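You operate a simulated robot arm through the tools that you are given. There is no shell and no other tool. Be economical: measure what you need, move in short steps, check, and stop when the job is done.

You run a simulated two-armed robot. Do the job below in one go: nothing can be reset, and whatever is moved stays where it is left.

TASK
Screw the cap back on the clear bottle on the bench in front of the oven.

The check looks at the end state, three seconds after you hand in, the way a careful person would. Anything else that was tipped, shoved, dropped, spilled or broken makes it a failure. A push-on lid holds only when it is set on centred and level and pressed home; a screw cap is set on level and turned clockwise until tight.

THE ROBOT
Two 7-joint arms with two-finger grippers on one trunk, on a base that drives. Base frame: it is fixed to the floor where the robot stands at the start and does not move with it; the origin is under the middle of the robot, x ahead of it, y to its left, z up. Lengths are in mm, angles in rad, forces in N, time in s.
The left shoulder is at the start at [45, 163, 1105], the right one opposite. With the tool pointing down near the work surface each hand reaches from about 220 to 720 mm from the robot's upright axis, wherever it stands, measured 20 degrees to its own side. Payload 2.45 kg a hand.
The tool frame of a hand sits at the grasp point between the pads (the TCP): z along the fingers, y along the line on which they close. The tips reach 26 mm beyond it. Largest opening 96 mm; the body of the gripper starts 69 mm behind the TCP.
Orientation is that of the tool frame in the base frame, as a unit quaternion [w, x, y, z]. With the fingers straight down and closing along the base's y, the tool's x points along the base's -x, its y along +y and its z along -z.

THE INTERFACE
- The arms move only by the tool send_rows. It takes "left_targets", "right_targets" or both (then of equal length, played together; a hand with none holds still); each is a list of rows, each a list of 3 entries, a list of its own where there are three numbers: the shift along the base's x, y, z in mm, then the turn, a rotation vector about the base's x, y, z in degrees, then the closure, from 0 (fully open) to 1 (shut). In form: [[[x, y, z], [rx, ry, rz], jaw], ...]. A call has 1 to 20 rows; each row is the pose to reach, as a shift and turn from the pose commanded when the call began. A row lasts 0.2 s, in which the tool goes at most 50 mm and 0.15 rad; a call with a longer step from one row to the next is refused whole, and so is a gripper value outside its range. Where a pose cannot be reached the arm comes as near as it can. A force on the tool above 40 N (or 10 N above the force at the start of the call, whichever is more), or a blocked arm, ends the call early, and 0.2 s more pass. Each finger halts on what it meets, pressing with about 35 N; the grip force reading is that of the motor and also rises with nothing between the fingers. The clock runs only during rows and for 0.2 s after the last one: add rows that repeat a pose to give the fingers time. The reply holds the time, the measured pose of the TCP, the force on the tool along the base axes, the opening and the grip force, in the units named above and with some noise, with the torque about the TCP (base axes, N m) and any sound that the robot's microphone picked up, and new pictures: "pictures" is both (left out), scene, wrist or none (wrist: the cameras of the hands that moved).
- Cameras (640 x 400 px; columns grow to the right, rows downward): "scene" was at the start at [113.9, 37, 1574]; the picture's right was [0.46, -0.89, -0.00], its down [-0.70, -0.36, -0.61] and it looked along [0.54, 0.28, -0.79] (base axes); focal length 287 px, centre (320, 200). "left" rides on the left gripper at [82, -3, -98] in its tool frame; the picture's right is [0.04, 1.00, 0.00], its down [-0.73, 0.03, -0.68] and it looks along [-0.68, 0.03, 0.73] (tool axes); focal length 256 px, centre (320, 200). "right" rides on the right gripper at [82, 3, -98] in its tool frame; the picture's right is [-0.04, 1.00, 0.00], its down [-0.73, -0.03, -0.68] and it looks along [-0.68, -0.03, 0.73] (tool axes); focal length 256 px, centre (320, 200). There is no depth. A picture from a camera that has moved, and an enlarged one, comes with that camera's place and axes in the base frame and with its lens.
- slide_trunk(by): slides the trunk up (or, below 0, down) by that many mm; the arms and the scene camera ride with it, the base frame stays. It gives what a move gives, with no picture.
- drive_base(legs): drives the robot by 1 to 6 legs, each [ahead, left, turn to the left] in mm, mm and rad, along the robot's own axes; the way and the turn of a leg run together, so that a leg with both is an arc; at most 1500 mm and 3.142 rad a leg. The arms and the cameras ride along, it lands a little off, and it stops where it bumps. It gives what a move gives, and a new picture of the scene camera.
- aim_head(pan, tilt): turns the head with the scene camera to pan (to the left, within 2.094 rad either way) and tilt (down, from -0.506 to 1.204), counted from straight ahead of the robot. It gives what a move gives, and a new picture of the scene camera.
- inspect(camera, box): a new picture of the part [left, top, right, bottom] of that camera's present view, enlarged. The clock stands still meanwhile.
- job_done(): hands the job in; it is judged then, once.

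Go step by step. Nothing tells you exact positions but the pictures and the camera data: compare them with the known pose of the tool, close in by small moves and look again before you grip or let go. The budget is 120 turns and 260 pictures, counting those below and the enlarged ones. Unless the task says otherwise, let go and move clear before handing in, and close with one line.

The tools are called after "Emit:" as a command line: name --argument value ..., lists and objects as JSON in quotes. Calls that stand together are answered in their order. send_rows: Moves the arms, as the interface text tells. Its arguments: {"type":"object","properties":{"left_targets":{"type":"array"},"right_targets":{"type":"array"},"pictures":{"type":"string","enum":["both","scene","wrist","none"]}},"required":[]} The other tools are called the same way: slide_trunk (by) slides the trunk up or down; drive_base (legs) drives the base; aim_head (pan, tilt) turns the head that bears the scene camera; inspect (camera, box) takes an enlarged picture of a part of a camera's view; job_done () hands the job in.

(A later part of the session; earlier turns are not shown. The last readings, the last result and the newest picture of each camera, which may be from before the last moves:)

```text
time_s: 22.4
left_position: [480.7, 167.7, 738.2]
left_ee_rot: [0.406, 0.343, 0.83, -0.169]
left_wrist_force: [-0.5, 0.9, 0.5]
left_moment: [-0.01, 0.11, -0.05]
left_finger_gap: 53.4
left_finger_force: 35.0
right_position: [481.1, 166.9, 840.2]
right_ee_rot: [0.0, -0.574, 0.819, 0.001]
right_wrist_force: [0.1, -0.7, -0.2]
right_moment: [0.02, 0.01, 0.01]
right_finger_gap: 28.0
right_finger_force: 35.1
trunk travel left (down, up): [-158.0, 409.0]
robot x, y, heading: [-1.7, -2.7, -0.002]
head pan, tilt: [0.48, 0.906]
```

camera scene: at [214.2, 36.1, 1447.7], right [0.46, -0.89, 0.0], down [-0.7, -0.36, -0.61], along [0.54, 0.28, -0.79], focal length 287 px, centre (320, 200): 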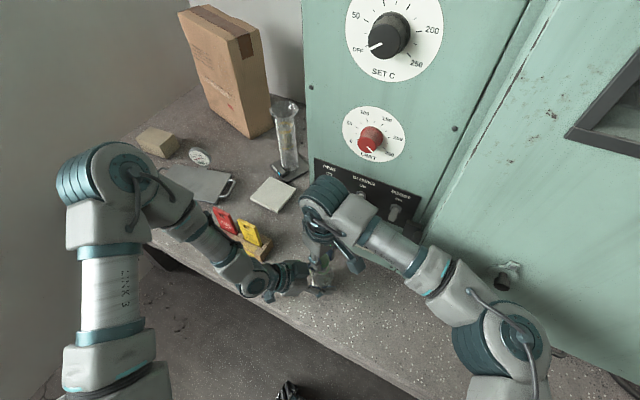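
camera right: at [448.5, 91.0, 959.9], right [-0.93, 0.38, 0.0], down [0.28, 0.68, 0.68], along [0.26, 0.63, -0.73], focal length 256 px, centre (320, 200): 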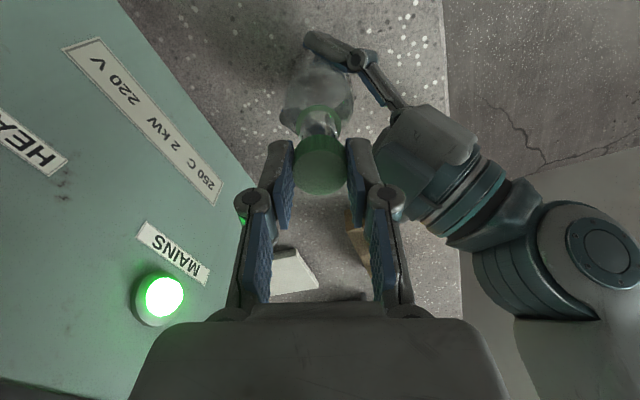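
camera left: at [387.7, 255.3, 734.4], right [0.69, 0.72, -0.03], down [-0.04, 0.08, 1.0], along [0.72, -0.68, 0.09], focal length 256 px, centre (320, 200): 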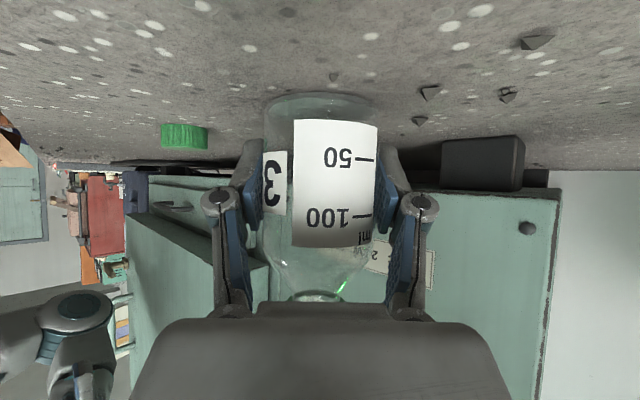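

It now slips over the rim freely. I'll lower further to find the thread.

Emit:
send_rows --right_targets '[[[0, 0, -1], [0, 0, 0], 0.9], [[0, 0, -2], [0, 0, 0], 0.9], [[0, 0, -3], [0, 0, 0], 0.9], [[0, 0, -4], [0, 0, 0], 0.9], [[0, 0, -4], [0, 0, 0], 0.9]]' --pictures "none"

```text
time_s: 23.6
left_position: [479.3, 168.3, 737.7]
left_ee_rot: [0.406, 0.343, 0.83, -0.169]
left_wrist_force: [1.2, 1.3, -0.3]
left_moment: [-0.08, 0.05, 0.03]
left_finger_gap: 53.4
left_finger_force: 35.0
right_position: [480.5, 167.7, 837.1]
right_ee_rot: [0.0, -0.574, 0.819, 0.002]
right_wrist_force: [-1.4, -2.0, 1.0]
right_moment: [-0.03, 0.02, 0.0]
right_finger_gap: 28.6
right_finger_force: 34.6
trunk travel left (down, up): [-158.0, 409.0]
robot x, y, heading: [2.1, -0.7, 0.001]
head pan, tilt: [0.48, 0.906]
```

Emit:
send_rows --right_targets '[[[0, 0, -1], [0, 0, 0], 0.9], [[0, 0, -2], [0, 0, 0], 0.9], [[0, 0, -3], [0, 0, 0], 0.9], [[0, 0, -3], [0, 0, 0], 0.9]]' --pictures "none"

```text
time_s: 24.6
left_position: [480.4, 167.0, 737.4]
left_ee_rot: [0.407, 0.343, 0.83, -0.169]
left_wrist_force: [2.2, 4.2, -0.1]
left_moment: [-0.15, 0.3, 0.02]
left_finger_gap: 53.6
left_finger_force: 35.0
right_position: [481.2, 167.7, 832.1]
right_ee_rot: [-0.001, -0.574, 0.819, 0.0]
right_wrist_force: [-4.1, -3.2, -1.2]
right_moment: [-0.12, -0.01, 0.04]
right_finger_gap: 28.4
right_finger_force: 35.1
trunk travel left (down, up): [-158.0, 409.0]
robot x, y, heading: [-1.0, -2.7, 0.003]
head pan, tilt: [0.48, 0.906]
```

The cap slides over the neck with a mild side force, so I'll ease it −x/−y slightly and keep lowering gently.

Emit:
send_rows --right_targets '[[[-0.6, -0.5, 0], [0, 0, 0], 0.9], [[-0.6, -0.5, -1], [0, 0, 0], 0.9], [[-0.6, -0.5, -2], [0, 0, 0], 0.9], [[-0.6, -0.5, -2], [0, 0, 0], 0.9]]' --pictures "none"

Emit:
inspect --camera "right" --box '[272, 110, 368, 170]'

Emit:
inspect --camera "scene" --box '[304, 244, 352, 274]'

```text
time_s: 25.6
left_position: [480.2, 168.6, 737.6]
left_ee_rot: [0.406, 0.344, 0.83, -0.169]
left_wrist_force: [2.7, -1.2, -2.1]
left_moment: [0.11, -0.05, -0.01]
left_finger_gap: 53.8
left_finger_force: 34.4
right_position: [480.4, 167.5, 832.7]
right_ee_rot: [0.001, -0.573, 0.819, 0.002]
right_wrist_force: [-1.9, 1.3, 3.9]
right_moment: [0.02, 0.04, 0.01]
right_finger_gap: 28.2
right_finger_force: 34.6
trunk travel left (down, up): [-158.0, 409.0]
robot x, y, heading: [-2.0, -0.0, -0.002]
head pan, tilt: [0.48, 0.906]
```

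```text
6.67 times, centred on (320, 140) of right
camera zoom: at [449.4, 90.6, 929.4], right [-0.93, 0.38, 0.0], down [0.28, 0.68, 0.68], along [0.26, 0.63, -0.73], focal length 1707 px, centre (320, 600)
```

zoom: 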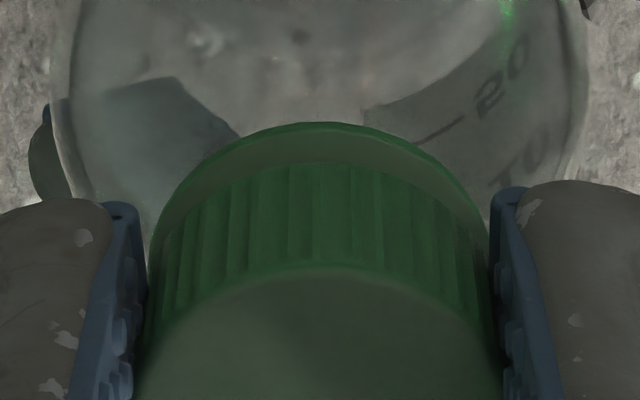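

```text
13.33 times, centred on (328, 259) of scene
camera zoom: at [214.2, 37.9, 1447.7], right [0.46, -0.89, 0.0], down [-0.7, -0.36, -0.61], along [0.54, 0.28, -0.79], focal length 3828 px, centre (213, -587)
```

zoom: 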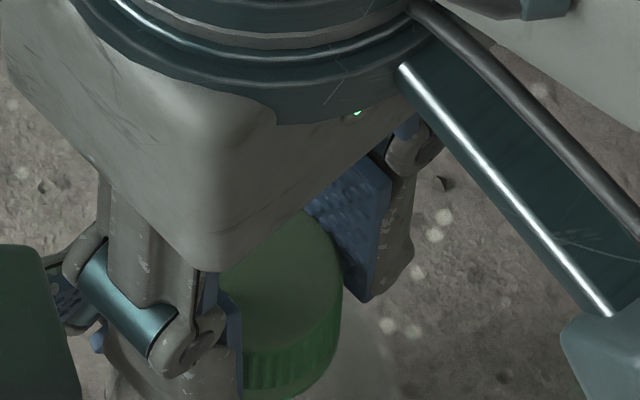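

The cap is on the thread with a light upward force. I'll start turning clockwise with gentle downward follow.

Emit:
send_rows --right_targets '[[[0, 0, -0.5], [0, 0, -8], 0.9], [[0, 0, -0.6], [0, 0, -16], 0.9], [[0, 0, -0.7], [0, 0, -24], 0.9], [[0, 0, -0.8], [0, 0, -32], 0.9], [[0, 0, -0.9], [0, 0, -40], 0.9], [[0, 0, -1.0], [0, 0, -48], 0.9], [[0, 0, -1.1], [0, 0, -56], 0.9], [[0, 0, -1.1], [0, 0, -56], 0.9]]'

```text
time_s: 27.4
left_position: [479.9, 168.4, 737.8]
left_ee_rot: [0.406, 0.343, 0.83, -0.169]
left_wrist_force: [9.7, -9.8, -10.5]
left_moment: [0.57, 0.46, 0.01]
left_finger_gap: 53.8
left_finger_force: 35.0
right_position: [480.3, 167.5, 831.0]
right_ee_rot: [0.001, -0.121, 0.993, 0.001]
right_wrist_force: [-9.2, 10.2, 16.4]
right_moment: [0.25, 0.27, 0.02]
right_finger_gap: 28.2
right_finger_force: 35.2
trunk travel left (down, up): [-158.0, 409.0]
robot x, y, heading: [3.8, -0.5, -0.003]
head pan, tilt: [0.48, 0.906]
camera scene: at [213.6, 37.7, 1447.8], right [0.46, -0.89, 0.0], down [-0.7, -0.36, -0.61], along [0.54, 0.28, -0.79], focal length 287 px, centre (320, 200)
camera right: at [399.6, 150.3, 928.3], right [-0.2, 0.98, 0.0], down [0.72, 0.15, 0.68], along [0.67, 0.14, -0.73], focal length 256 px, centre (320, 200)
```

scene: 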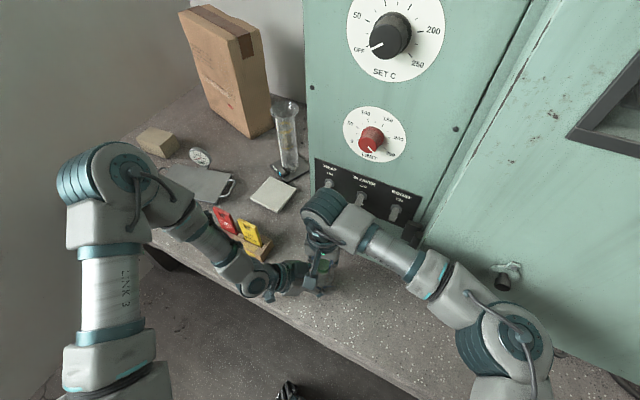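
right: 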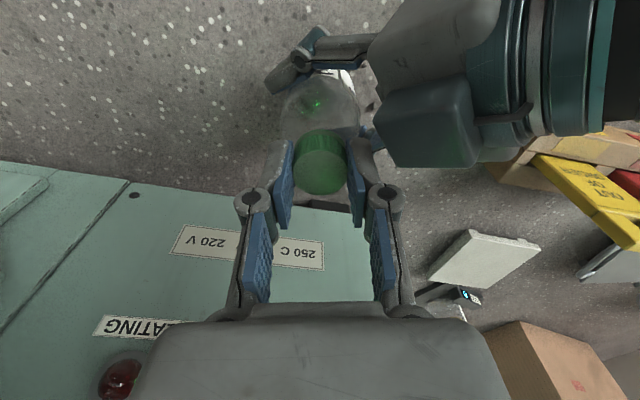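

Turned 56° with some side force from a small eccentricity. I'll relieve it and keep turning.

Emit:
send_rows --right_targets '[[[-0.5, 0.5, 0], [0, 0, 0], 0.9], [[-1.0, 1.1, 0], [0, 0, 0], 0.9], [[-1.0, 1.1, 0], [0, 0, 0], 0.9]]' --pictures "none"

```text
time_s: 28.2
left_position: [479.9, 167.9, 738.9]
left_ee_rot: [0.406, 0.343, 0.83, -0.169]
left_wrist_force: [4.5, -4.9, -8.4]
left_moment: [0.15, -0.01, 0.03]
left_finger_gap: 53.7
left_finger_force: 35.1
right_position: [479.4, 167.4, 829.2]
right_ee_rot: [0.003, -0.122, 0.993, 0.0]
right_wrist_force: [-3.7, 4.1, 14.6]
right_moment: [0.17, 0.21, 0.0]
right_finger_gap: 28.2
right_finger_force: 34.9
trunk travel left (down, up): [-158.0, 409.0]
robot x, y, heading: [-2.8, -1.0, 0.001]
head pan, tilt: [0.48, 0.906]
```

Emit:
send_rows --right_targets '[[[-0.6, 0.6, 0], [0, 0, -7], 0.9], [[-0.6, 0.6, 0], [0, 0, -14], 0.9], [[-0.6, 0.6, 0], [0, 0, -21], 0.9], [[-0.6, 0.6, 0], [0, 0, -28], 0.9], [[-0.6, 0.6, 0], [0, 0, -35], 0.9], [[-0.6, 0.6, 0], [0, 0, -42], 0.9], [[-0.6, 0.6, 0], [0, 0, -49], 0.9], [[-0.6, 0.6, 0], [0, 0, -56], 0.9], [[-0.6, 0.6, 0], [0, 0, -56], 0.9]]'

Emit:
inspect --camera "right" --box '[240, 90, 400, 210]'

```text
time_s: 30.2
left_position: [479.1, 169.5, 738.5]
left_ee_rot: [0.406, 0.343, 0.83, -0.169]
left_wrist_force: [-10.7, 2.9, 5.3]
left_moment: [-0.11, -0.45, -0.04]
left_finger_gap: 53.6
left_finger_force: 35.0
right_position: [478.8, 168.0, 830.8]
right_ee_rot: [0.002, 0.359, 0.933, -0.001]
right_wrist_force: [10.8, -3.4, 1.3]
right_moment: [-0.16, -0.37, -0.01]
right_finger_gap: 28.5
right_finger_force: 34.3
trunk travel left (down, up): [-158.0, 409.0]
robot x, y, heading: [0.3, 2.1, 0.003]
head pan, tilt: [0.48, 0.906]
camera scene: at [213.5, 37.9, 1447.9], right [0.46, -0.89, 0.0], down [-0.7, -0.36, -0.61], along [0.54, 0.28, -0.79], focal length 287 px, centre (320, 200)
camera right: at [420.4, 225.6, 928.3], right [0.7, 0.71, 0.0], down [0.52, -0.51, 0.68], along [0.49, -0.48, -0.73], focal length 256 px, centre (320, 200)
```

scene: 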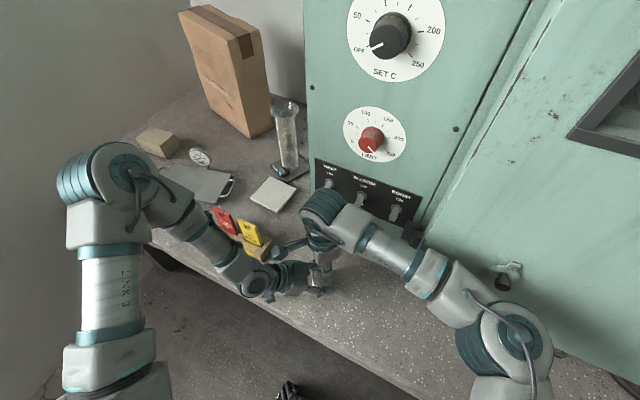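
right: 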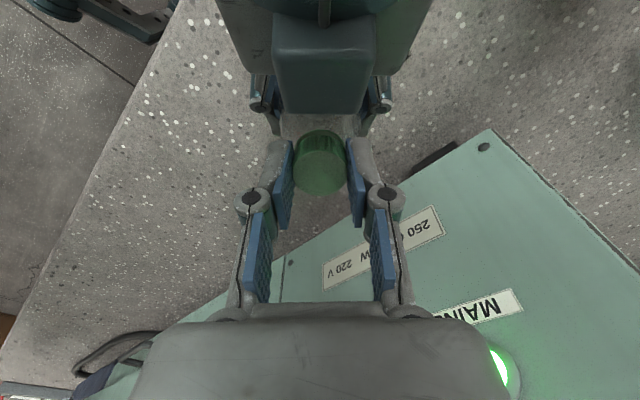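

```text
3.33 times, centred on (320, 150) of right
camera zoom: at [420.4, 225.6, 928.3], right [0.7, 0.71, 0.0], down [0.52, -0.51, 0.68], along [0.49, -0.48, -0.73], focal length 853 px, centre (320, 367)
```

zoom: 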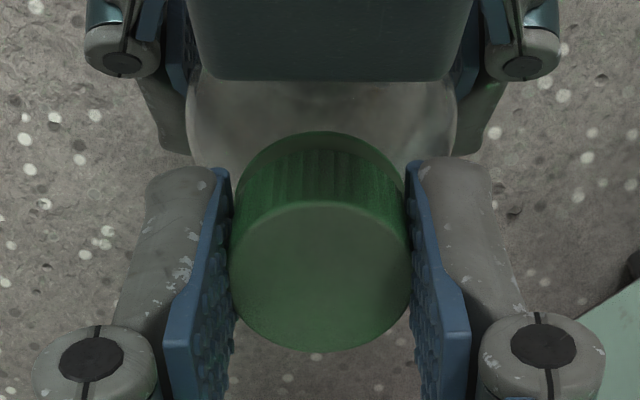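

The upward force dropped, so the thread is drawing the cap down. I'll correct the side force and keep turning.

Emit:
send_rows --right_targets '[[[0.8, -0.2, -0.3], [0, 0, 0], 0.9], [[1.4, -0.4, -0.5], [0, 0, -7], 0.9], [[1.4, -0.4, -0.7], [0, 0, -14], 0.9], [[1.4, -0.4, -0.9], [0, 0, -21], 0.9], [[1.4, -0.4, -1.0], [0, 0, -28], 0.9], [[1.4, -0.4, -1.1], [0, 0, -35], 0.9], [[1.4, -0.4, -1.2], [0, 0, -42], 0.9], [[1.4, -0.4, -1.2], [0, 0, -42], 0.9]]'

```text
time_s: 32.0
left_position: [479.6, 167.5, 738.0]
left_ee_rot: [0.406, 0.344, 0.83, -0.169]
left_wrist_force: [-3.9, -7.2, 0.0]
left_moment: [0.44, -0.13, -0.03]
left_finger_gap: 53.3
left_finger_force: 35.1
right_position: [479.5, 167.8, 831.3]
right_ee_rot: [0.001, 0.67, 0.743, -0.001]
right_wrist_force: [4.7, 9.2, 4.2]
right_moment: [0.31, -0.15, -0.01]
right_finger_gap: 28.2
right_finger_force: 35.5
trunk travel left (down, up): [-158.0, 409.0]
robot x, y, heading: [1.6, -0.5, 0.002]
head pan, tilt: [0.48, 0.906]
camera scene: at [213.6, 38.3, 1447.8], right [0.46, -0.89, 0.0], down [-0.7, -0.36, -0.61], along [0.54, 0.28, -0.79], focal length 287 px, centre (320, 200)
camera right: at [474.5, 250.2, 927.4], right [1.0, 0.06, 0.0], down [0.05, -0.73, 0.68], along [0.04, -0.68, -0.73], focal length 256 px, centre (320, 200)
```

scene: 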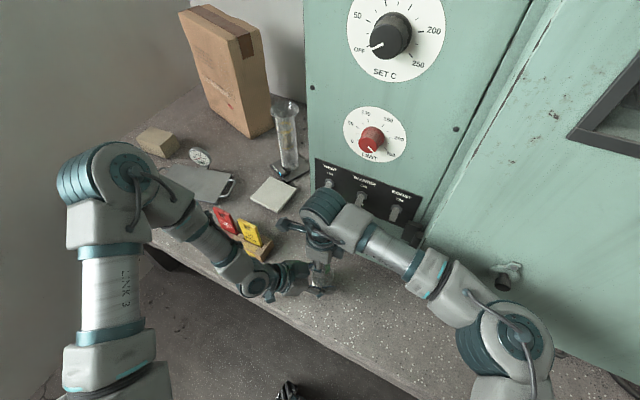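
right: 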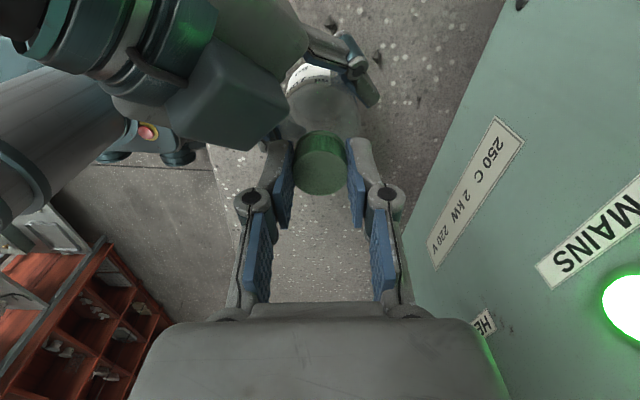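

Turned 154° in total so far with no limits. I'll go 35° more with lateral correction before re-gripping.

Emit:
send_rows --right_targets '[[[0.5, 1.0, 0], [0, 0, 0], 0.9], [[0.3, 1.4, -0.2], [0, 0, -7], 0.9], [[0.2, 1.5, -0.3], [0, 0, -14], 0.9], [[0, 1.6, -0.4], [0, 0, -21], 0.9], [[-0.2, 1.7, -0.5], [0, 0, -28], 0.9], [[-0.3, 1.7, -0.6], [0, 0, -35], 0.9], [[-0.3, 1.7, -0.6], [0, 0, -35], 0.9]]'

Emit:
inspect --camera "right" --box '[240, 90, 400, 210]'

```text
time_s: 33.6
left_position: [479.5, 167.4, 738.3]
left_ee_rot: [0.406, 0.343, 0.83, -0.167]
left_wrist_force: [-5.2, 5.0, -1.5]
left_moment: [-0.55, -0.32, 0.03]
left_finger_gap: 53.6
left_finger_force: 35.1
right_position: [479.9, 168.4, 828.3]
right_ee_rot: [0.003, 0.862, 0.506, -0.001]
right_wrist_force: [8.8, -7.2, 10.7]
right_moment: [-0.2, -0.21, 0.0]
right_finger_gap: 28.3
right_finger_force: 35.0
trunk travel left (down, up): [-158.0, 409.0]
robot x, y, heading: [1.6, 1.9, 0.0]
head pan, tilt: [0.48, 0.906]
camera scene: at [213.2, 36.7, 1448.0], right [0.46, -0.89, 0.0], down [-0.7, -0.36, -0.61], along [0.54, 0.28, -0.79], focal length 287 px, centre (320, 200)
camera right: at [523.2, 238.9, 926.6], right [0.85, -0.52, 0.0], down [-0.38, -0.62, 0.68], along [-0.35, -0.58, -0.73], focal length 256 px, centre (320, 200)
```

scene: 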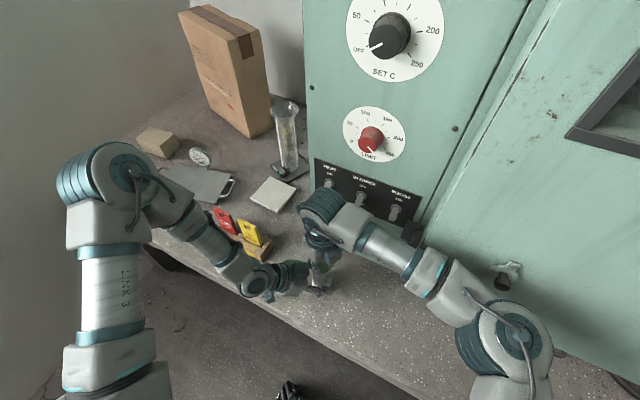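
right: 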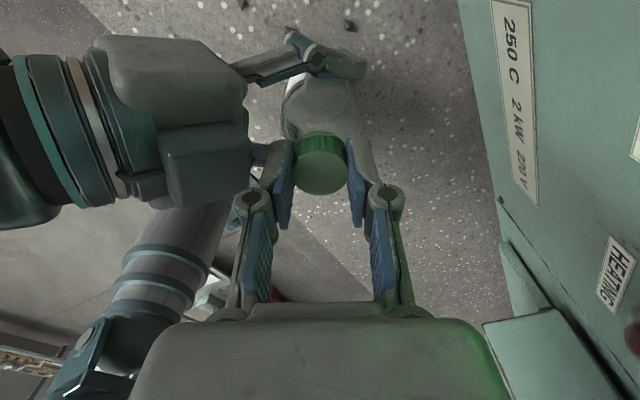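

```text
3.33 times, centred on (320, 150) of right
camera zoom: at [523.2, 238.9, 926.6], right [0.85, -0.52, 0.0], down [-0.38, -0.62, 0.68], along [-0.35, -0.58, -0.73], focal length 853 px, centre (320, 367)
```

zoom: 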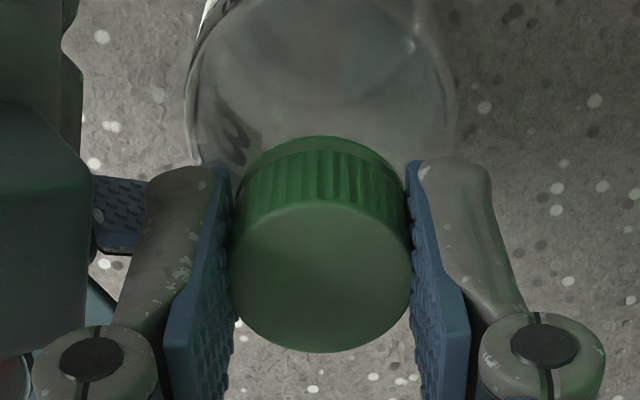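

Turned 189°; the cap is lower but not tight yet. I'll release, rise 30 mm, and look at the cap from above before winding back.

Emit:
send_rows --right_targets '[[[0, 0, 0], [0, 0, 0], 0.8], [[0, 0, 0], [0, 0, 0], 0.6], [[0, 0, 0], [0, 0, 0], 0.5], [[0, 0, 0], [0, 0, 0], 0.5], [[0, 0, 15], [0, 0, 0], 0.5], [[0, 0, 35], [0, 0, 0], 0.5], [[0, 0, 35], [0, 0, 0], 0.5]]'

Emit:
inspect --camera "right" --box '[240, 80, 400, 180]'

Emit:
inspect --camera "scene" --box '[304, 244, 352, 274]'

```text
time_s: 35.2
left_position: [479.5, 166.6, 739.1]
left_ee_rot: [0.405, 0.343, 0.831, -0.168]
left_wrist_force: [-0.5, 1.0, 2.8]
left_moment: [0.01, 0.15, 0.0]
left_finger_gap: 53.4
left_finger_force: 34.7
right_position: [479.1, 169.3, 863.3]
right_ee_rot: [0.001, 0.862, 0.507, -0.001]
right_wrist_force: [-0.1, 0.0, 0.9]
right_moment: [0.0, -0.02, 0.04]
right_finger_gap: 48.2
right_finger_force: 0.1
trunk travel left (down, up): [-158.0, 409.0]
robot x, y, heading: [0.3, -1.7, -0.002]
head pan, tilt: [0.48, 0.906]
camera scene: at [213.8, 38.0, 1447.8], right [0.46, -0.89, 0.0], down [-0.7, -0.36, -0.61], along [0.54, 0.28, -0.79], focal length 287 px, centre (320, 200)
camera right: at [522.5, 239.5, 961.3], right [0.85, -0.52, 0.0], down [-0.38, -0.62, 0.68], along [-0.35, -0.58, -0.73], focal length 256 px, centre (320, 200)
```

scene: 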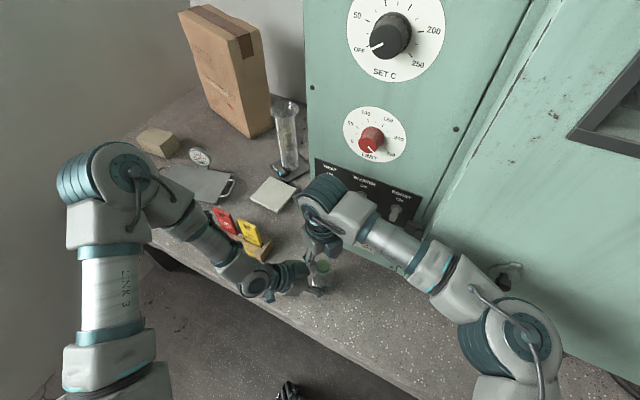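
right: 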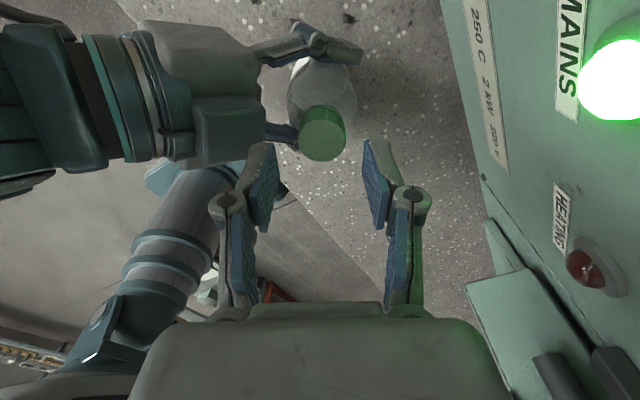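

```text
4.00 times, centred on (320, 130) of right
camera zoom: at [522.5, 239.5, 961.3], right [0.85, -0.52, 0.0], down [-0.38, -0.62, 0.68], along [-0.35, -0.58, -0.73], focal length 1024 px, centre (320, 480)
```

zoom: 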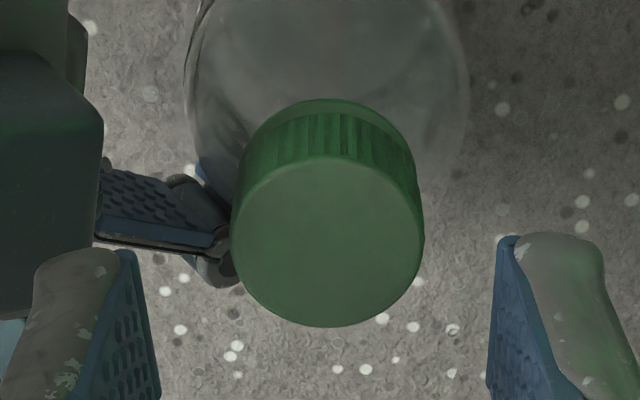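

```text
13.33 times, centred on (328, 259) of scene
camera zoom: at [213.8, 38.0, 1447.8], right [0.46, -0.89, 0.0], down [-0.7, -0.36, -0.61], along [0.54, 0.28, -0.79], focal length 3828 px, centre (213, -587)
```

zoom: 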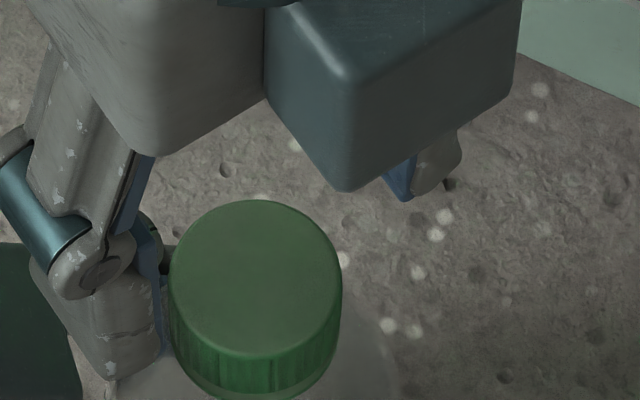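

The cap is seated level, with its centre at about (480.0, 168.2). I'll wind the right hand back 170° above it, re-centring.

Emit:
send_rows --right_targets '[[[0.9, -1, 0], [0, 0, 8.5], 0.5], [[0.9, -1, 0], [0, 0, 17], 0.5], [[0.9, -1, 0], [0, 0, 25.5], 0.5], [[0.9, -1, 0], [0, 0, 34], 0.5], [[0.9, -1, 0], [0, 0, 42.5], 0.5], [[0.9, -1, 0], [0, 0, 51], 0.5], [[0.9, -1, 0], [0, 0, 59.5], 0.5], [[0.9, -1, 0], [0, 0, 68], 0.5], [[0.9, -1, 0], [0, 0, 76.5], 0.5], [[0.9, -1, 0], [0, 0, 85], 0.5], [[0.9, -1, 0], [0, 0, 93.5], 0.5], [[0.9, -1, 0], [0, 0, 102], 0.5], [[0.9, -1, 0], [0, 0, 110.5], 0.5], [[0.9, -1, 0], [0, 0, 119], 0.5], [[0.9, -1, 0], [0, 0, 127.5], 0.5], [[0.9, -1, 0], [0, 0, 136], 0.5], [[0.9, -1, 0], [0, 0, 144.5], 0.5], [[0.9, -1, 0], [0, 0, 153], 0.5], [[0.9, -1, 0], [0, 0, 161.5], 0.5], [[0.9, -1, 0], [0, 0, 170], 0.5]]'

Emit:
inspect --camera "right" --box '[240, 80, 400, 180]'

```text
time_s: 39.4
left_position: [481.1, 167.4, 740.0]
left_ee_rot: [0.406, 0.343, 0.83, -0.168]
left_wrist_force: [1.6, 0.1, 3.5]
left_moment: [0.07, 0.05, -0.02]
left_finger_gap: 53.6
left_finger_force: 35.0
right_position: [482.0, 168.3, 863.8]
right_ee_rot: [0.001, -0.431, 0.902, 0.001]
right_wrist_force: [-0.5, -0.1, -0.4]
right_moment: [-0.02, -0.05, -0.03]
right_finger_gap: 48.0
right_finger_force: 0.0
trunk travel left (down, up): [-158.0, 409.0]
robot x, y, heading: [-1.8, -0.4, -0.002]
head pan, tilt: [0.48, 0.906]
camera scene: at [214.0, 37.9, 1447.7], right [0.46, -0.89, 0.0], down [-0.7, -0.36, -0.61], along [0.54, 0.28, -0.79], focal length 287 px, centre (320, 200)
camera right: at [427.2, 106.7, 961.4], right [-0.75, 0.66, 0.0], down [0.48, 0.55, 0.68], along [0.45, 0.51, -0.73], focal length 256 px, centre (320, 200)
```

scene: 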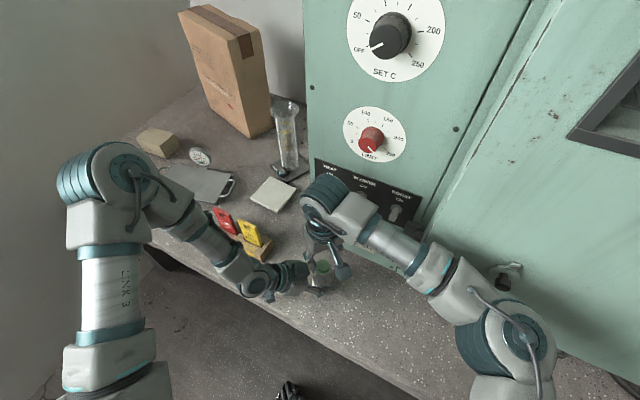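
right: 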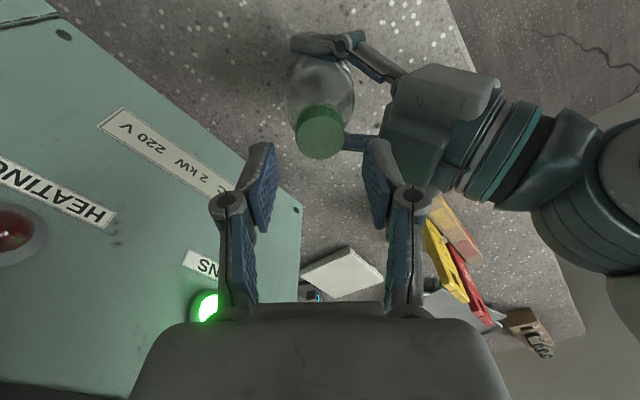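

```text
4.00 times, centred on (320, 130) of right
camera zoom: at [427.2, 106.7, 961.4], right [-0.75, 0.66, 0.0], down [0.48, 0.55, 0.68], along [0.45, 0.51, -0.73], focal length 1024 px, centre (320, 480)
```

zoom: 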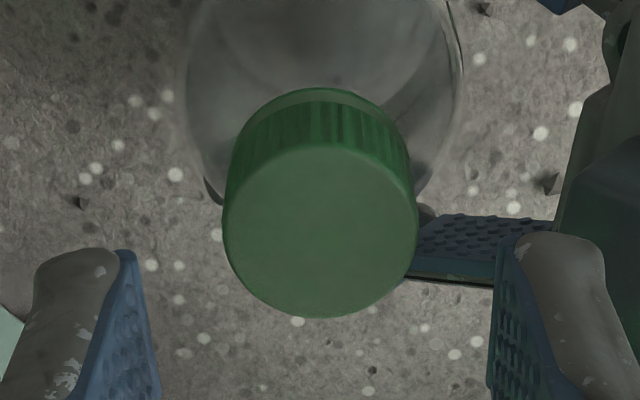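

Centred laterally. I'll lower back over the cap and close.

Emit:
send_rows --right_targets '[[[0, 0, -15], [0, 0, 0], 0.5], [[0, 0, -28], [0, 0, 0], 0.5], [[0, 0, -34], [0, 0, 0], 0.5], [[0, 0, -34], [0, 0, 0], 0.6], [[0, 0, -34], [0, 0, 0], 0.7], [[0, 0, -34], [0, 0, 0], 0.9], [[0, 0, -34], [0, 0, 0], 0.9], [[0, 0, -34], [0, 0, 0], 0.9]]' --pictures "wrist"

```text
time_s: 41.2
left_position: [480.6, 168.0, 738.5]
left_ee_rot: [0.406, 0.344, 0.83, -0.169]
left_wrist_force: [-3.4, 0.4, 1.8]
left_moment: [-0.04, 0.01, 0.0]
left_finger_gap: 53.9
left_finger_force: 34.8
right_position: [480.7, 167.7, 830.1]
right_ee_rot: [0.002, -0.43, 0.903, 0.001]
right_wrist_force: [1.8, -1.2, -1.8]
right_moment: [0.0, -0.05, -0.05]
right_finger_gap: 28.3
right_finger_force: 35.3
trunk travel left (down, up): [-158.0, 409.0]
robot x, y, heading: [-1.8, 1.2, -0.002]
head pan, tilt: [0.48, 0.906]
camera right: at [426.9, 106.9, 927.6], right [-0.75, 0.66, 0.0], down [0.48, 0.55, 0.68], along [0.45, 0.51, -0.73], focal length 256 px, centre (320, 200)
```

right: 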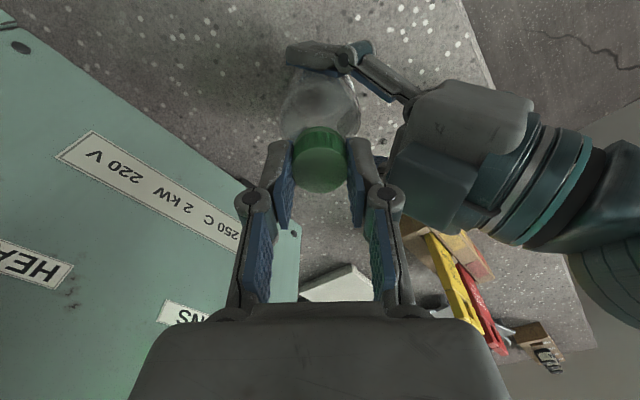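

A clean grip with small forces. I'll turn clockwise 155° with gentle downward follow.

Emit:
send_rows --right_targets '[[[0, 0, -0.6], [0, 0, -8], 0.9], [[0, 0, -0.7], [0, 0, -16], 0.9], [[0, 0, -0.8], [0, 0, -24], 0.9], [[0, 0, -0.9], [0, 0, -32], 0.9], [[0, 0, -0.9], [0, 0, -40], 0.9], [[0, 0, -1.0], [0, 0, -48], 0.9], [[0, 0, -1.1], [0, 0, -56], 0.9], [[0, 0, -1.2], [0, 0, -64], 0.9], [[0, 0, -1.2], [0, 0, -72], 0.9], [[0, 0, -1.3], [0, 0, -80], 0.9], [[0, 0, -1.4], [0, 0, -88], 0.9], [[0, 0, -1.4], [0, 0, -96], 0.9], [[0, 0, -1.4], [0, 0, -96], 0.9]]' --pictures "wrist"

```text
time_s: 44.0
left_position: [480.2, 167.0, 738.7]
left_ee_rot: [0.406, 0.343, 0.83, -0.168]
left_wrist_force: [3.8, 5.3, 0.1]
left_moment: [-0.07, 0.26, -0.36]
left_finger_gap: 53.4
left_finger_force: 34.8
right_position: [481.7, 169.1, 830.0]
right_ee_rot: [0.001, 0.383, 0.924, -0.001]
right_wrist_force: [-3.2, -4.0, 2.4]
right_moment: [-0.15, 0.1, 0.43]
right_finger_gap: 28.0
right_finger_force: 34.9
trunk travel left (down, up): [-158.0, 409.0]
robot x, y, heading: [2.1, -0.3, -0.001]
head pan, tilt: [0.48, 0.906]
camera right: at [425.1, 229.3, 926.1], right [0.74, 0.68, 0.0], down [0.5, -0.54, 0.68], along [0.46, -0.5, -0.73], focal length 256 px, centre (320, 200)
```

right: 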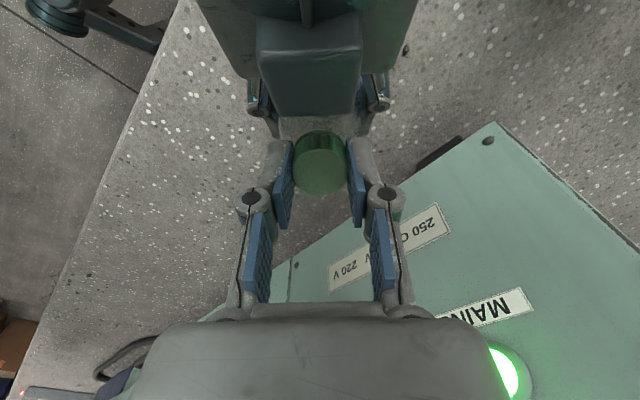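

A resisting torque of 0.43 N·m has appeared — the cap is tightening. I'll continue a little at a time.

Emit:
send_rows --right_targets '[[[-0.3, -0.4, 0], [0, 0, -6], 0.9], [[-0.3, -0.4, 0], [0, 0, -12], 0.9], [[-0.3, -0.4, -0.1], [0, 0, -18], 0.9], [[-0.3, -0.4, -0.2], [0, 0, -24], 0.9], [[-0.3, -0.4, -0.2], [0, 0, -24], 0.9]]' --pictures "wrist"

Emit:
inspect --camera "scene" --box '[304, 244, 352, 274]'

```text
time_s: 45.2
left_position: [480.0, 167.1, 738.5]
left_ee_rot: [0.406, 0.344, 0.829, -0.169]
left_wrist_force: [1.9, 1.9, -1.0]
left_moment: [0.1, 0.08, -0.37]
left_finger_gap: 53.5
left_finger_force: 34.9
right_position: [480.3, 167.4, 828.6]
right_ee_rot: [0.002, 0.566, 0.824, -0.001]
right_wrist_force: [-1.7, -1.3, 2.5]
right_moment: [0.0, 0.07, 0.35]
right_finger_gap: 28.0
right_finger_force: 35.0
trunk travel left (down, up): [-158.0, 409.0]
robot x, y, heading: [0.3, -0.3, -0.0]
head pan, tilt: [0.48, 0.906]
camera right: at [454.5, 245.8, 925.6], right [0.95, 0.32, 0.0], down [0.23, -0.69, 0.68], along [0.22, -0.65, -0.73], focal length 256 px, centre (320, 200)
```

right: 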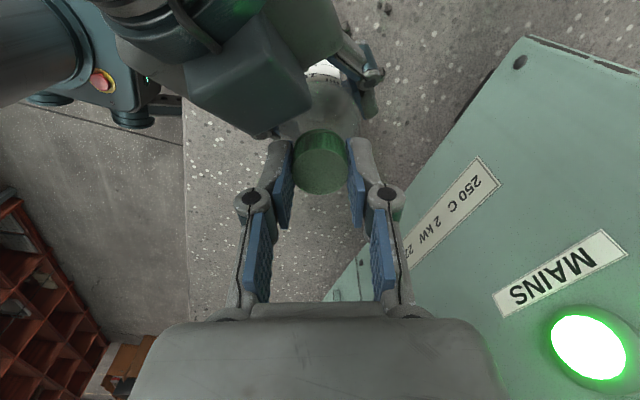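

```text
13.33 times, centred on (328, 259) of scene
camera zoom: at [214.1, 38.3, 1447.7], right [0.46, -0.89, 0.0], down [-0.7, -0.36, -0.61], along [0.54, 0.28, -0.79], focal length 3828 px, centre (213, -587)
```

zoom: 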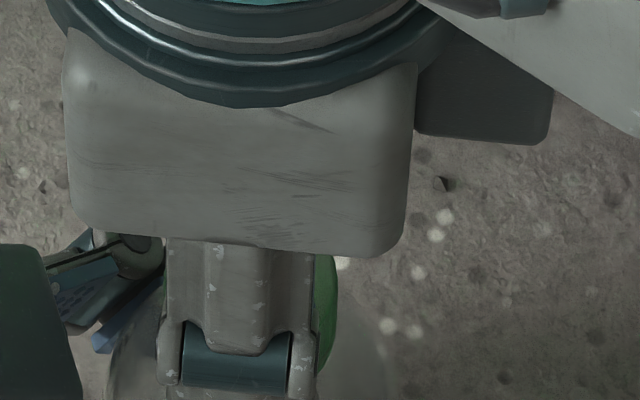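

The torque is holding at ~0.4 N·m, so something is slipping or the thread is dragging. I'll check whether the bottle turned in the left hand and look at the cap's seat.

Emit:
inspect --camera "left" --box '[200, 80, 440, 330]'

Emit:
inspect --camera "right" --box '[272, 110, 368, 170]'

```text
1.60 times, centred on (320, 205) of left
camera zoom: at [387.7, 255.4, 734.5], right [0.69, 0.72, -0.03], down [-0.04, 0.08, 1.0], along [0.72, -0.68, 0.09], focal length 410 px, centre (320, 192)
```

zoom: 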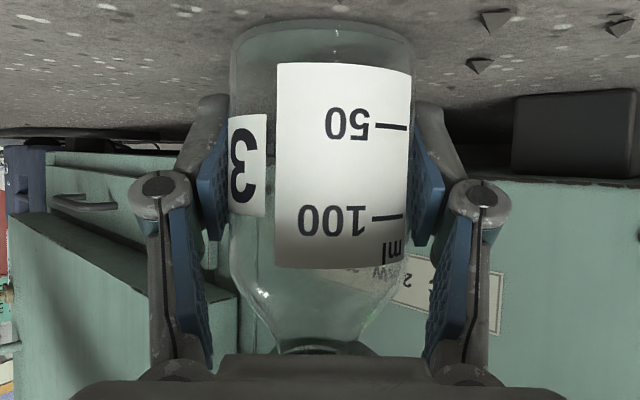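

```text
6.67 times, centred on (320, 140) of right
camera zoom: at [454.5, 245.8, 925.6], right [0.95, 0.32, 0.0], down [0.23, -0.69, 0.68], along [0.22, -0.65, -0.73], focal length 1707 px, centre (320, 600)
```

zoom: 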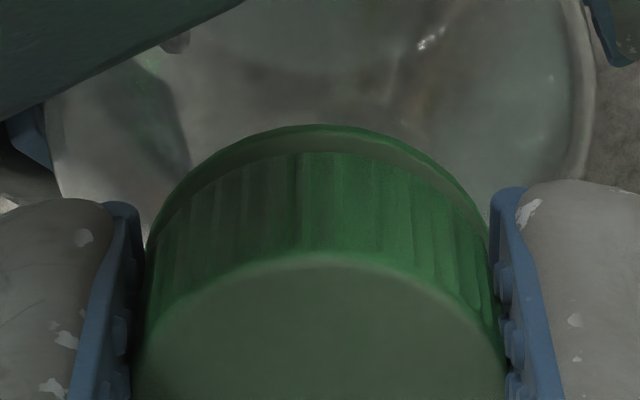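

The bottle has barely turned. I'll turn another 10° and compare the knurl pattern to see whether the fingers slip on the cap.

Emit:
send_rows --right_targets '[[[0, 0, 0], [0, 0, -5], 0.9], [[0, 0, 0], [0, 0, -10], 0.9], [[0, 0, 0], [0, 0, -10], 0.9]]' --pictures "none"

Emit:
inspect --camera "right" --box '[272, 110, 368, 170]'

Emit:
inspect --camera "left" --box '[200, 80, 440, 330]'

```text
time_s: 46.0
left_position: [480.2, 167.8, 739.0]
left_ee_rot: [0.406, 0.344, 0.83, -0.169]
left_wrist_force: [1.3, 1.9, 0.7]
left_moment: [0.03, 0.15, -0.53]
left_finger_gap: 53.6
left_finger_force: 35.3
right_position: [480.3, 168.5, 828.2]
right_ee_rot: [0.001, 0.637, 0.771, -0.001]
right_wrist_force: [-1.5, -1.6, 1.3]
right_moment: [-0.05, 0.03, 0.57]
right_finger_gap: 28.4
right_finger_force: 34.3
trunk travel left (down, up): [-158.0, 409.0]
robot x, y, heading: [-2.2, -0.7, 0.001]
head pan, tilt: [0.48, 0.906]
```

```text
6.67 times, centred on (320, 140) of right
camera zoom: at [468.2, 249.2, 925.5], right [0.99, 0.15, 0.0], down [0.11, -0.72, 0.68], along [0.1, -0.67, -0.73], focal length 1707 px, centre (320, 600)
```

zoom: 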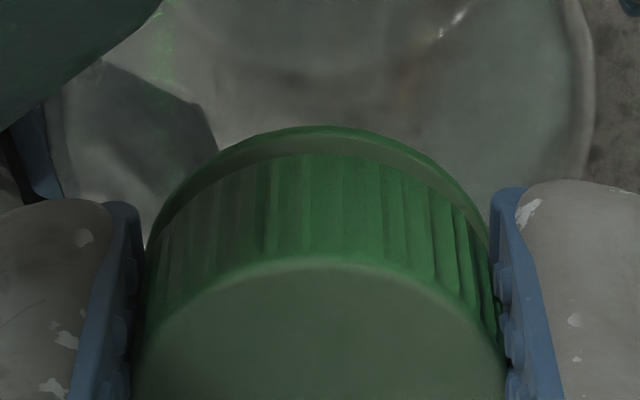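

```text
1.60 times, centred on (320, 205) of left
camera zoom: at [387.6, 255.4, 734.5], right [0.69, 0.72, -0.03], down [-0.04, 0.08, 1.0], along [0.72, -0.68, 0.09], focal length 410 px, centre (320, 192)
```

zoom: 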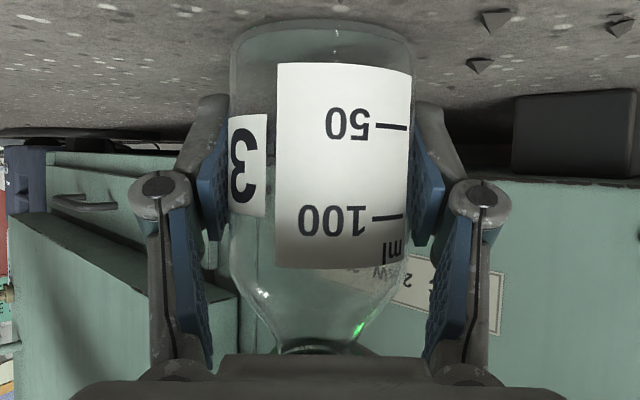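

Torque has risen to 0.57 N·m with the bottle steady. I'll continue turning to see whether it plateaus.

Emit:
send_rows --right_targets '[[[0, 0, 0], [0, 0, -5], 0.9], [[0, 0, 0], [0, 0, -10], 0.9], [[0, 0, 0], [0, 0, -15], 0.9], [[0, 0, 0], [0, 0, -15], 0.9]]' --pictures "none"

Emit:
inspect --camera "right" --box '[272, 110, 368, 170]'

```text
time_s: 47.0
left_position: [479.8, 166.9, 738.7]
left_ee_rot: [0.406, 0.343, 0.83, -0.169]
left_wrist_force: [2.3, 0.1, 1.1]
left_moment: [0.0, 0.29, -0.3]
left_finger_gap: 53.6
left_finger_force: 34.9
right_position: [480.3, 168.7, 828.1]
right_ee_rot: [0.001, 0.732, 0.682, -0.001]
right_wrist_force: [-4.9, -1.3, 0.7]
right_moment: [-0.04, 0.09, 0.36]
right_finger_gap: 28.1
right_finger_force: 35.5
trunk travel left (down, up): [-158.0, 409.0]
robot x, y, heading: [0.9, -0.0, 0.002]
head pan, tilt: [0.48, 0.906]
```

```text
6.67 times, centred on (320, 140) of right
camera zoom: at [489.7, 249.5, 925.7], right [0.99, -0.11, 0.0], down [-0.08, -0.73, 0.68], along [-0.08, -0.68, -0.73], focal length 1707 px, centre (320, 600)
```

zoom: 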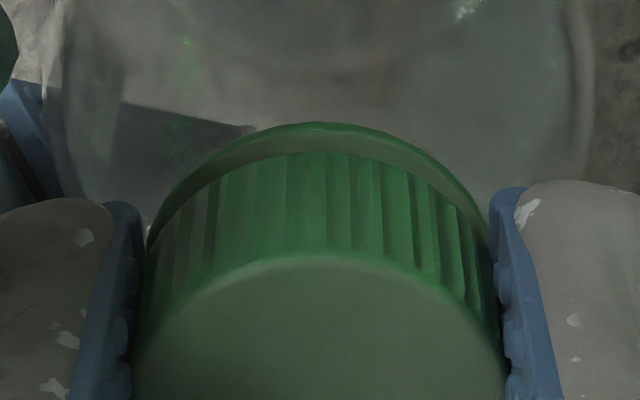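

The cap has stopped descending. I'll turn just 4° and compare the ridge positions, to tell slipping fingers from a turning cap.

Emit:
send_rows --right_targets '[[[0, 0, 0], [0, 0, -4], 0.9], [[0, 0, 0], [0, 0, -4], 0.9]]' --pictures "none"

Emit:
inspect --camera "right" --box '[272, 110, 368, 170]'

```text
time_s: 47.6
left_position: [480.6, 167.0, 738.2]
left_ee_rot: [0.407, 0.343, 0.83, -0.169]
left_wrist_force: [3.6, 0.0, 0.4]
left_moment: [0.01, 0.23, -0.35]
left_finger_gap: 53.6
left_finger_force: 35.1
right_position: [480.7, 166.9, 828.1]
right_ee_rot: [0.001, 0.754, 0.656, -0.001]
right_wrist_force: [-4.6, -1.1, 0.1]
right_moment: [-0.03, 0.09, 0.42]
right_finger_gap: 28.2
right_finger_force: 35.4
trunk travel left (down, up): [-158.0, 409.0]
robot x, y, heading: [-1.4, 1.7, -0.001]
head pan, tilt: [0.48, 0.906]
```

```text
6.67 times, centred on (320, 140) of right
camera zoom: at [495.3, 248.6, 925.7], right [0.98, -0.18, 0.0], down [-0.13, -0.72, 0.68], along [-0.12, -0.67, -0.73], focal length 1707 px, centre (320, 600)
```

zoom: 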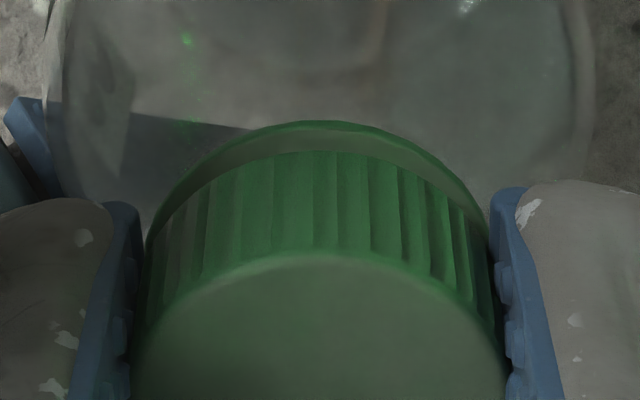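

The ridges shifted exactly with the hand, so the fingers are now slipping on a stationary cap: it is tight to the grip limit. I'll release and inspect how it sits.

Emit:
send_rows --right_targets '[[[0, 0, 0], [0, 0, 0], 0.75], [[0, 0, 0], [0, 0, 0], 0.5], [[0, 0, 0], [0, 0, 0], 0.5], [[0, 0, 0], [0, 0, 0], 0.5], [[0, 0, 15], [0, 0, 8.5], 0.5], [[0, 0, 35], [0, 0, 17], 0.5], [[0, 0, 35], [0, 0, 25.5], 0.5], [[0, 0, 35], [0, 0, 34], 0.5], [[0, 0, 35], [0, 0, 42.5], 0.5], [[0, 0, 35], [0, 0, 51], 0.5], [[0, 0, 35], [0, 0, 59.5], 0.5], [[0, 0, 35], [0, 0, 68], 0.5], [[0, 0, 35], [0, 0, 76.5], 0.5], [[0, 0, 35], [0, 0, 85], 0.5], [[0, 0, 35], [0, 0, 93.5], 0.5], [[0, 0, 35], [0, 0, 102], 0.5], [[0, 0, 35], [0, 0, 110.5], 0.5], [[0, 0, 35], [0, 0, 119], 0.5], [[0, 0, 35], [0, 0, 127], 0.5]]' --pictures "wrist"

Emit:
inspect --camera "right" --box '[240, 80, 400, 180]'

Emit:
inspect --camera "scene" --box '[304, 244, 352, 274]'

```text
time_s: 51.6
left_position: [480.0, 168.3, 738.6]
left_ee_rot: [0.406, 0.343, 0.83, -0.169]
left_wrist_force: [-1.4, -0.6, 0.4]
left_moment: [0.05, 0.03, 0.03]
left_finger_gap: 53.7
left_finger_force: 34.9
right_position: [480.4, 167.9, 862.4]
right_ee_rot: [0.0, -0.252, 0.968, 0.001]
right_wrist_force: [0.5, 0.4, 0.1]
right_moment: [-0.01, -0.01, 0.01]
right_finger_gap: 48.0
right_finger_force: 0.0
trunk travel left (down, up): [-158.0, 409.0]
robot x, y, heading: [0.7, 1.3, -0.006]
head pan, tilt: [0.48, 0.906]
camera right: at [407.7, 131.3, 960.6], right [-0.45, 0.89, 0.0], down [0.65, 0.33, 0.68], along [0.61, 0.31, -0.73], focal length 256 px, centre (320, 200)
```

right: 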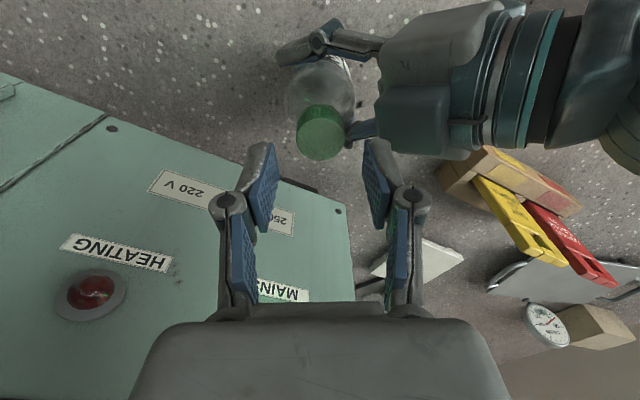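

```text
4.00 times, centred on (320, 130) of right
camera zoom: at [407.7, 131.3, 960.6], right [-0.45, 0.89, 0.0], down [0.65, 0.33, 0.68], along [0.61, 0.31, -0.73], focal length 1024 px, centre (320, 480)
```

zoom: 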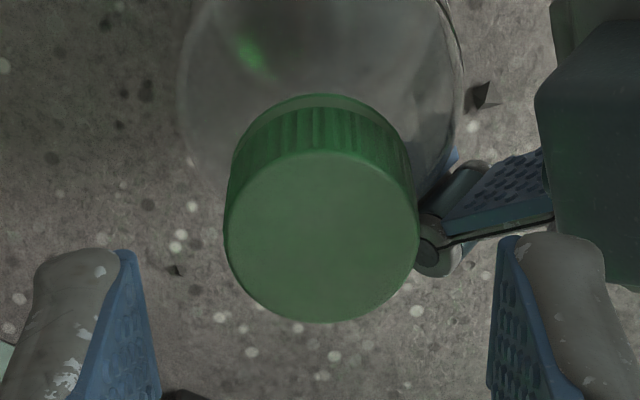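

```text
13.33 times, centred on (328, 259) of scene
camera zoom: at [214.2, 37.9, 1447.7], right [0.46, -0.89, 0.0], down [-0.7, -0.36, -0.61], along [0.54, 0.28, -0.79], focal length 3828 px, centre (213, -587)
```

zoom: 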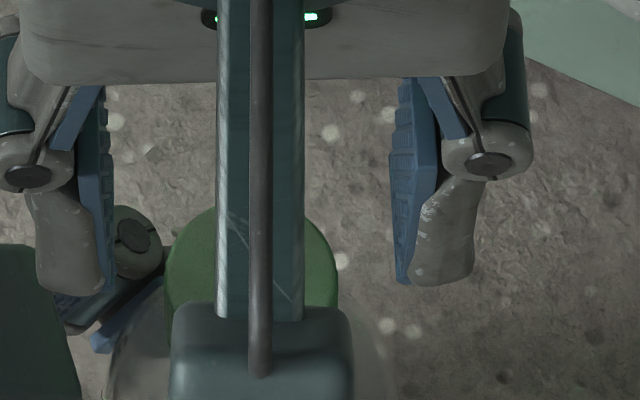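

The cap sits level and centred. I'll do one confirming re-grip, slightly lower, and turn clockwise again with a fresh grip.

Emit:
send_rows --right_targets '[[[0, 0, -15], [0, 0, 0], 0.5], [[0, 0, -28], [0, 0, 0], 0.5], [[0, 0, -35], [0, 0, 0], 0.5], [[0, 0, -35.5], [0, 0, 0], 0.65], [[0, 0, -35.5], [0, 0, 0], 0.8], [[0, 0, -35.5], [0, 0, 0], 1.0], [[0, 0, -35.5], [0, 0, 0], 1.0], [[0, 0, -35.5], [0, 0, 0], 1.0], [[0, 0, -36], [0, 0, -4], 1.0], [[0, 0, -36], [0, 0, -8], 1.0]]' --pictures "none"

Emit:
inspect --camera "right" --box '[272, 110, 368, 170]'

Emit:
send_rows --right_targets '[[[0, 0, 0], [0, 0, -4], 1.0], [[0, 0, 0], [0, 0, -4], 1.0]]' --pictures "none"

Emit:
inspect --camera "right" --box '[272, 110, 368, 170]'

```text
time_s: 53.8
left_position: [479.3, 167.0, 737.3]
left_ee_rot: [0.406, 0.343, 0.83, -0.169]
left_wrist_force: [2.5, -1.1, -1.7]
left_moment: [0.12, 0.07, -0.62]
left_finger_gap: 53.8
left_finger_force: 34.7
right_position: [479.5, 167.8, 828.0]
right_ee_rot: [0.0, -0.181, 0.984, 0.0]
right_wrist_force: [-2.1, 1.4, 0.4]
right_moment: [0.05, 0.13, 0.61]
right_finger_gap: 28.2
right_finger_force: 34.8
trunk travel left (down, up): [-158.0, 409.0]
robot x, y, heading: [-2.4, 2.7, -0.0]
head pan, tilt: [0.48, 0.906]
```

```text
6.67 times, centred on (320, 140) of right
camera zoom: at [403.2, 142.0, 924.7], right [-0.32, 0.95, 0.0], down [0.69, 0.23, 0.68], along [0.64, 0.22, -0.73], focal length 1707 px, centre (320, 600)
```

zoom: 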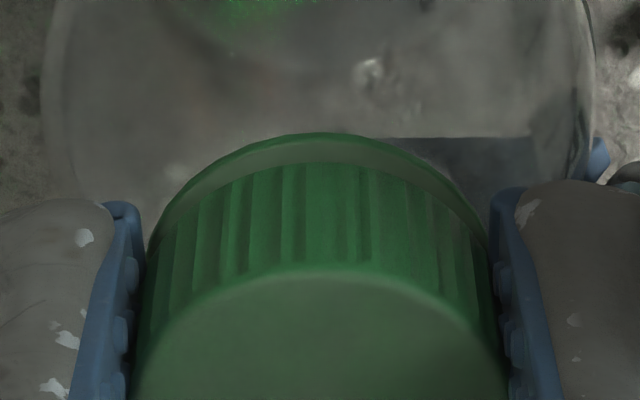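

```text
time_s: 54.4
left_position: [481.2, 167.9, 738.5]
left_ee_rot: [0.407, 0.343, 0.83, -0.169]
left_wrist_force: [0.1, -1.8, -0.7]
left_moment: [0.16, 0.09, -0.41]
left_finger_gap: 53.3
left_finger_force: 35.2
right_position: [481.0, 168.1, 828.7]
right_ee_rot: [0.002, -0.147, 0.989, 0.0]
right_wrist_force: [-1.6, 1.3, -0.2]
right_moment: [0.05, 0.06, 0.48]
right_finger_gap: 27.9
right_finger_force: 35.0
trunk travel left (down, up): [-158.0, 409.0]
robot x, y, heading: [-0.1, -1.3, -0.001]
head pan, tilt: [0.48, 0.906]
```

```text
6.67 times, centred on (320, 140) of right
camera zoom: at [401.6, 147.4, 924.9], right [-0.25, 0.97, 0.0], down [0.71, 0.19, 0.68], along [0.66, 0.17, -0.73], focal length 1707 px, centre (320, 600)
```

zoom: 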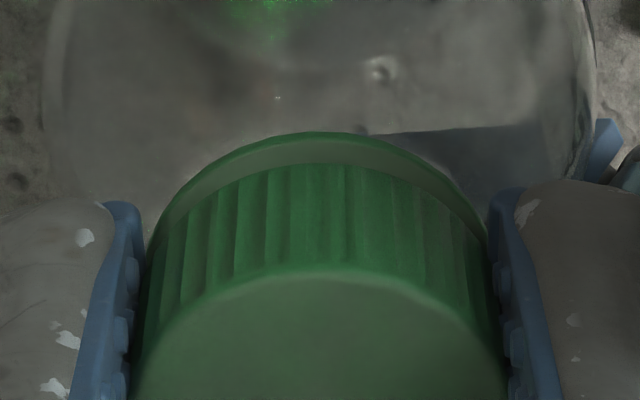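

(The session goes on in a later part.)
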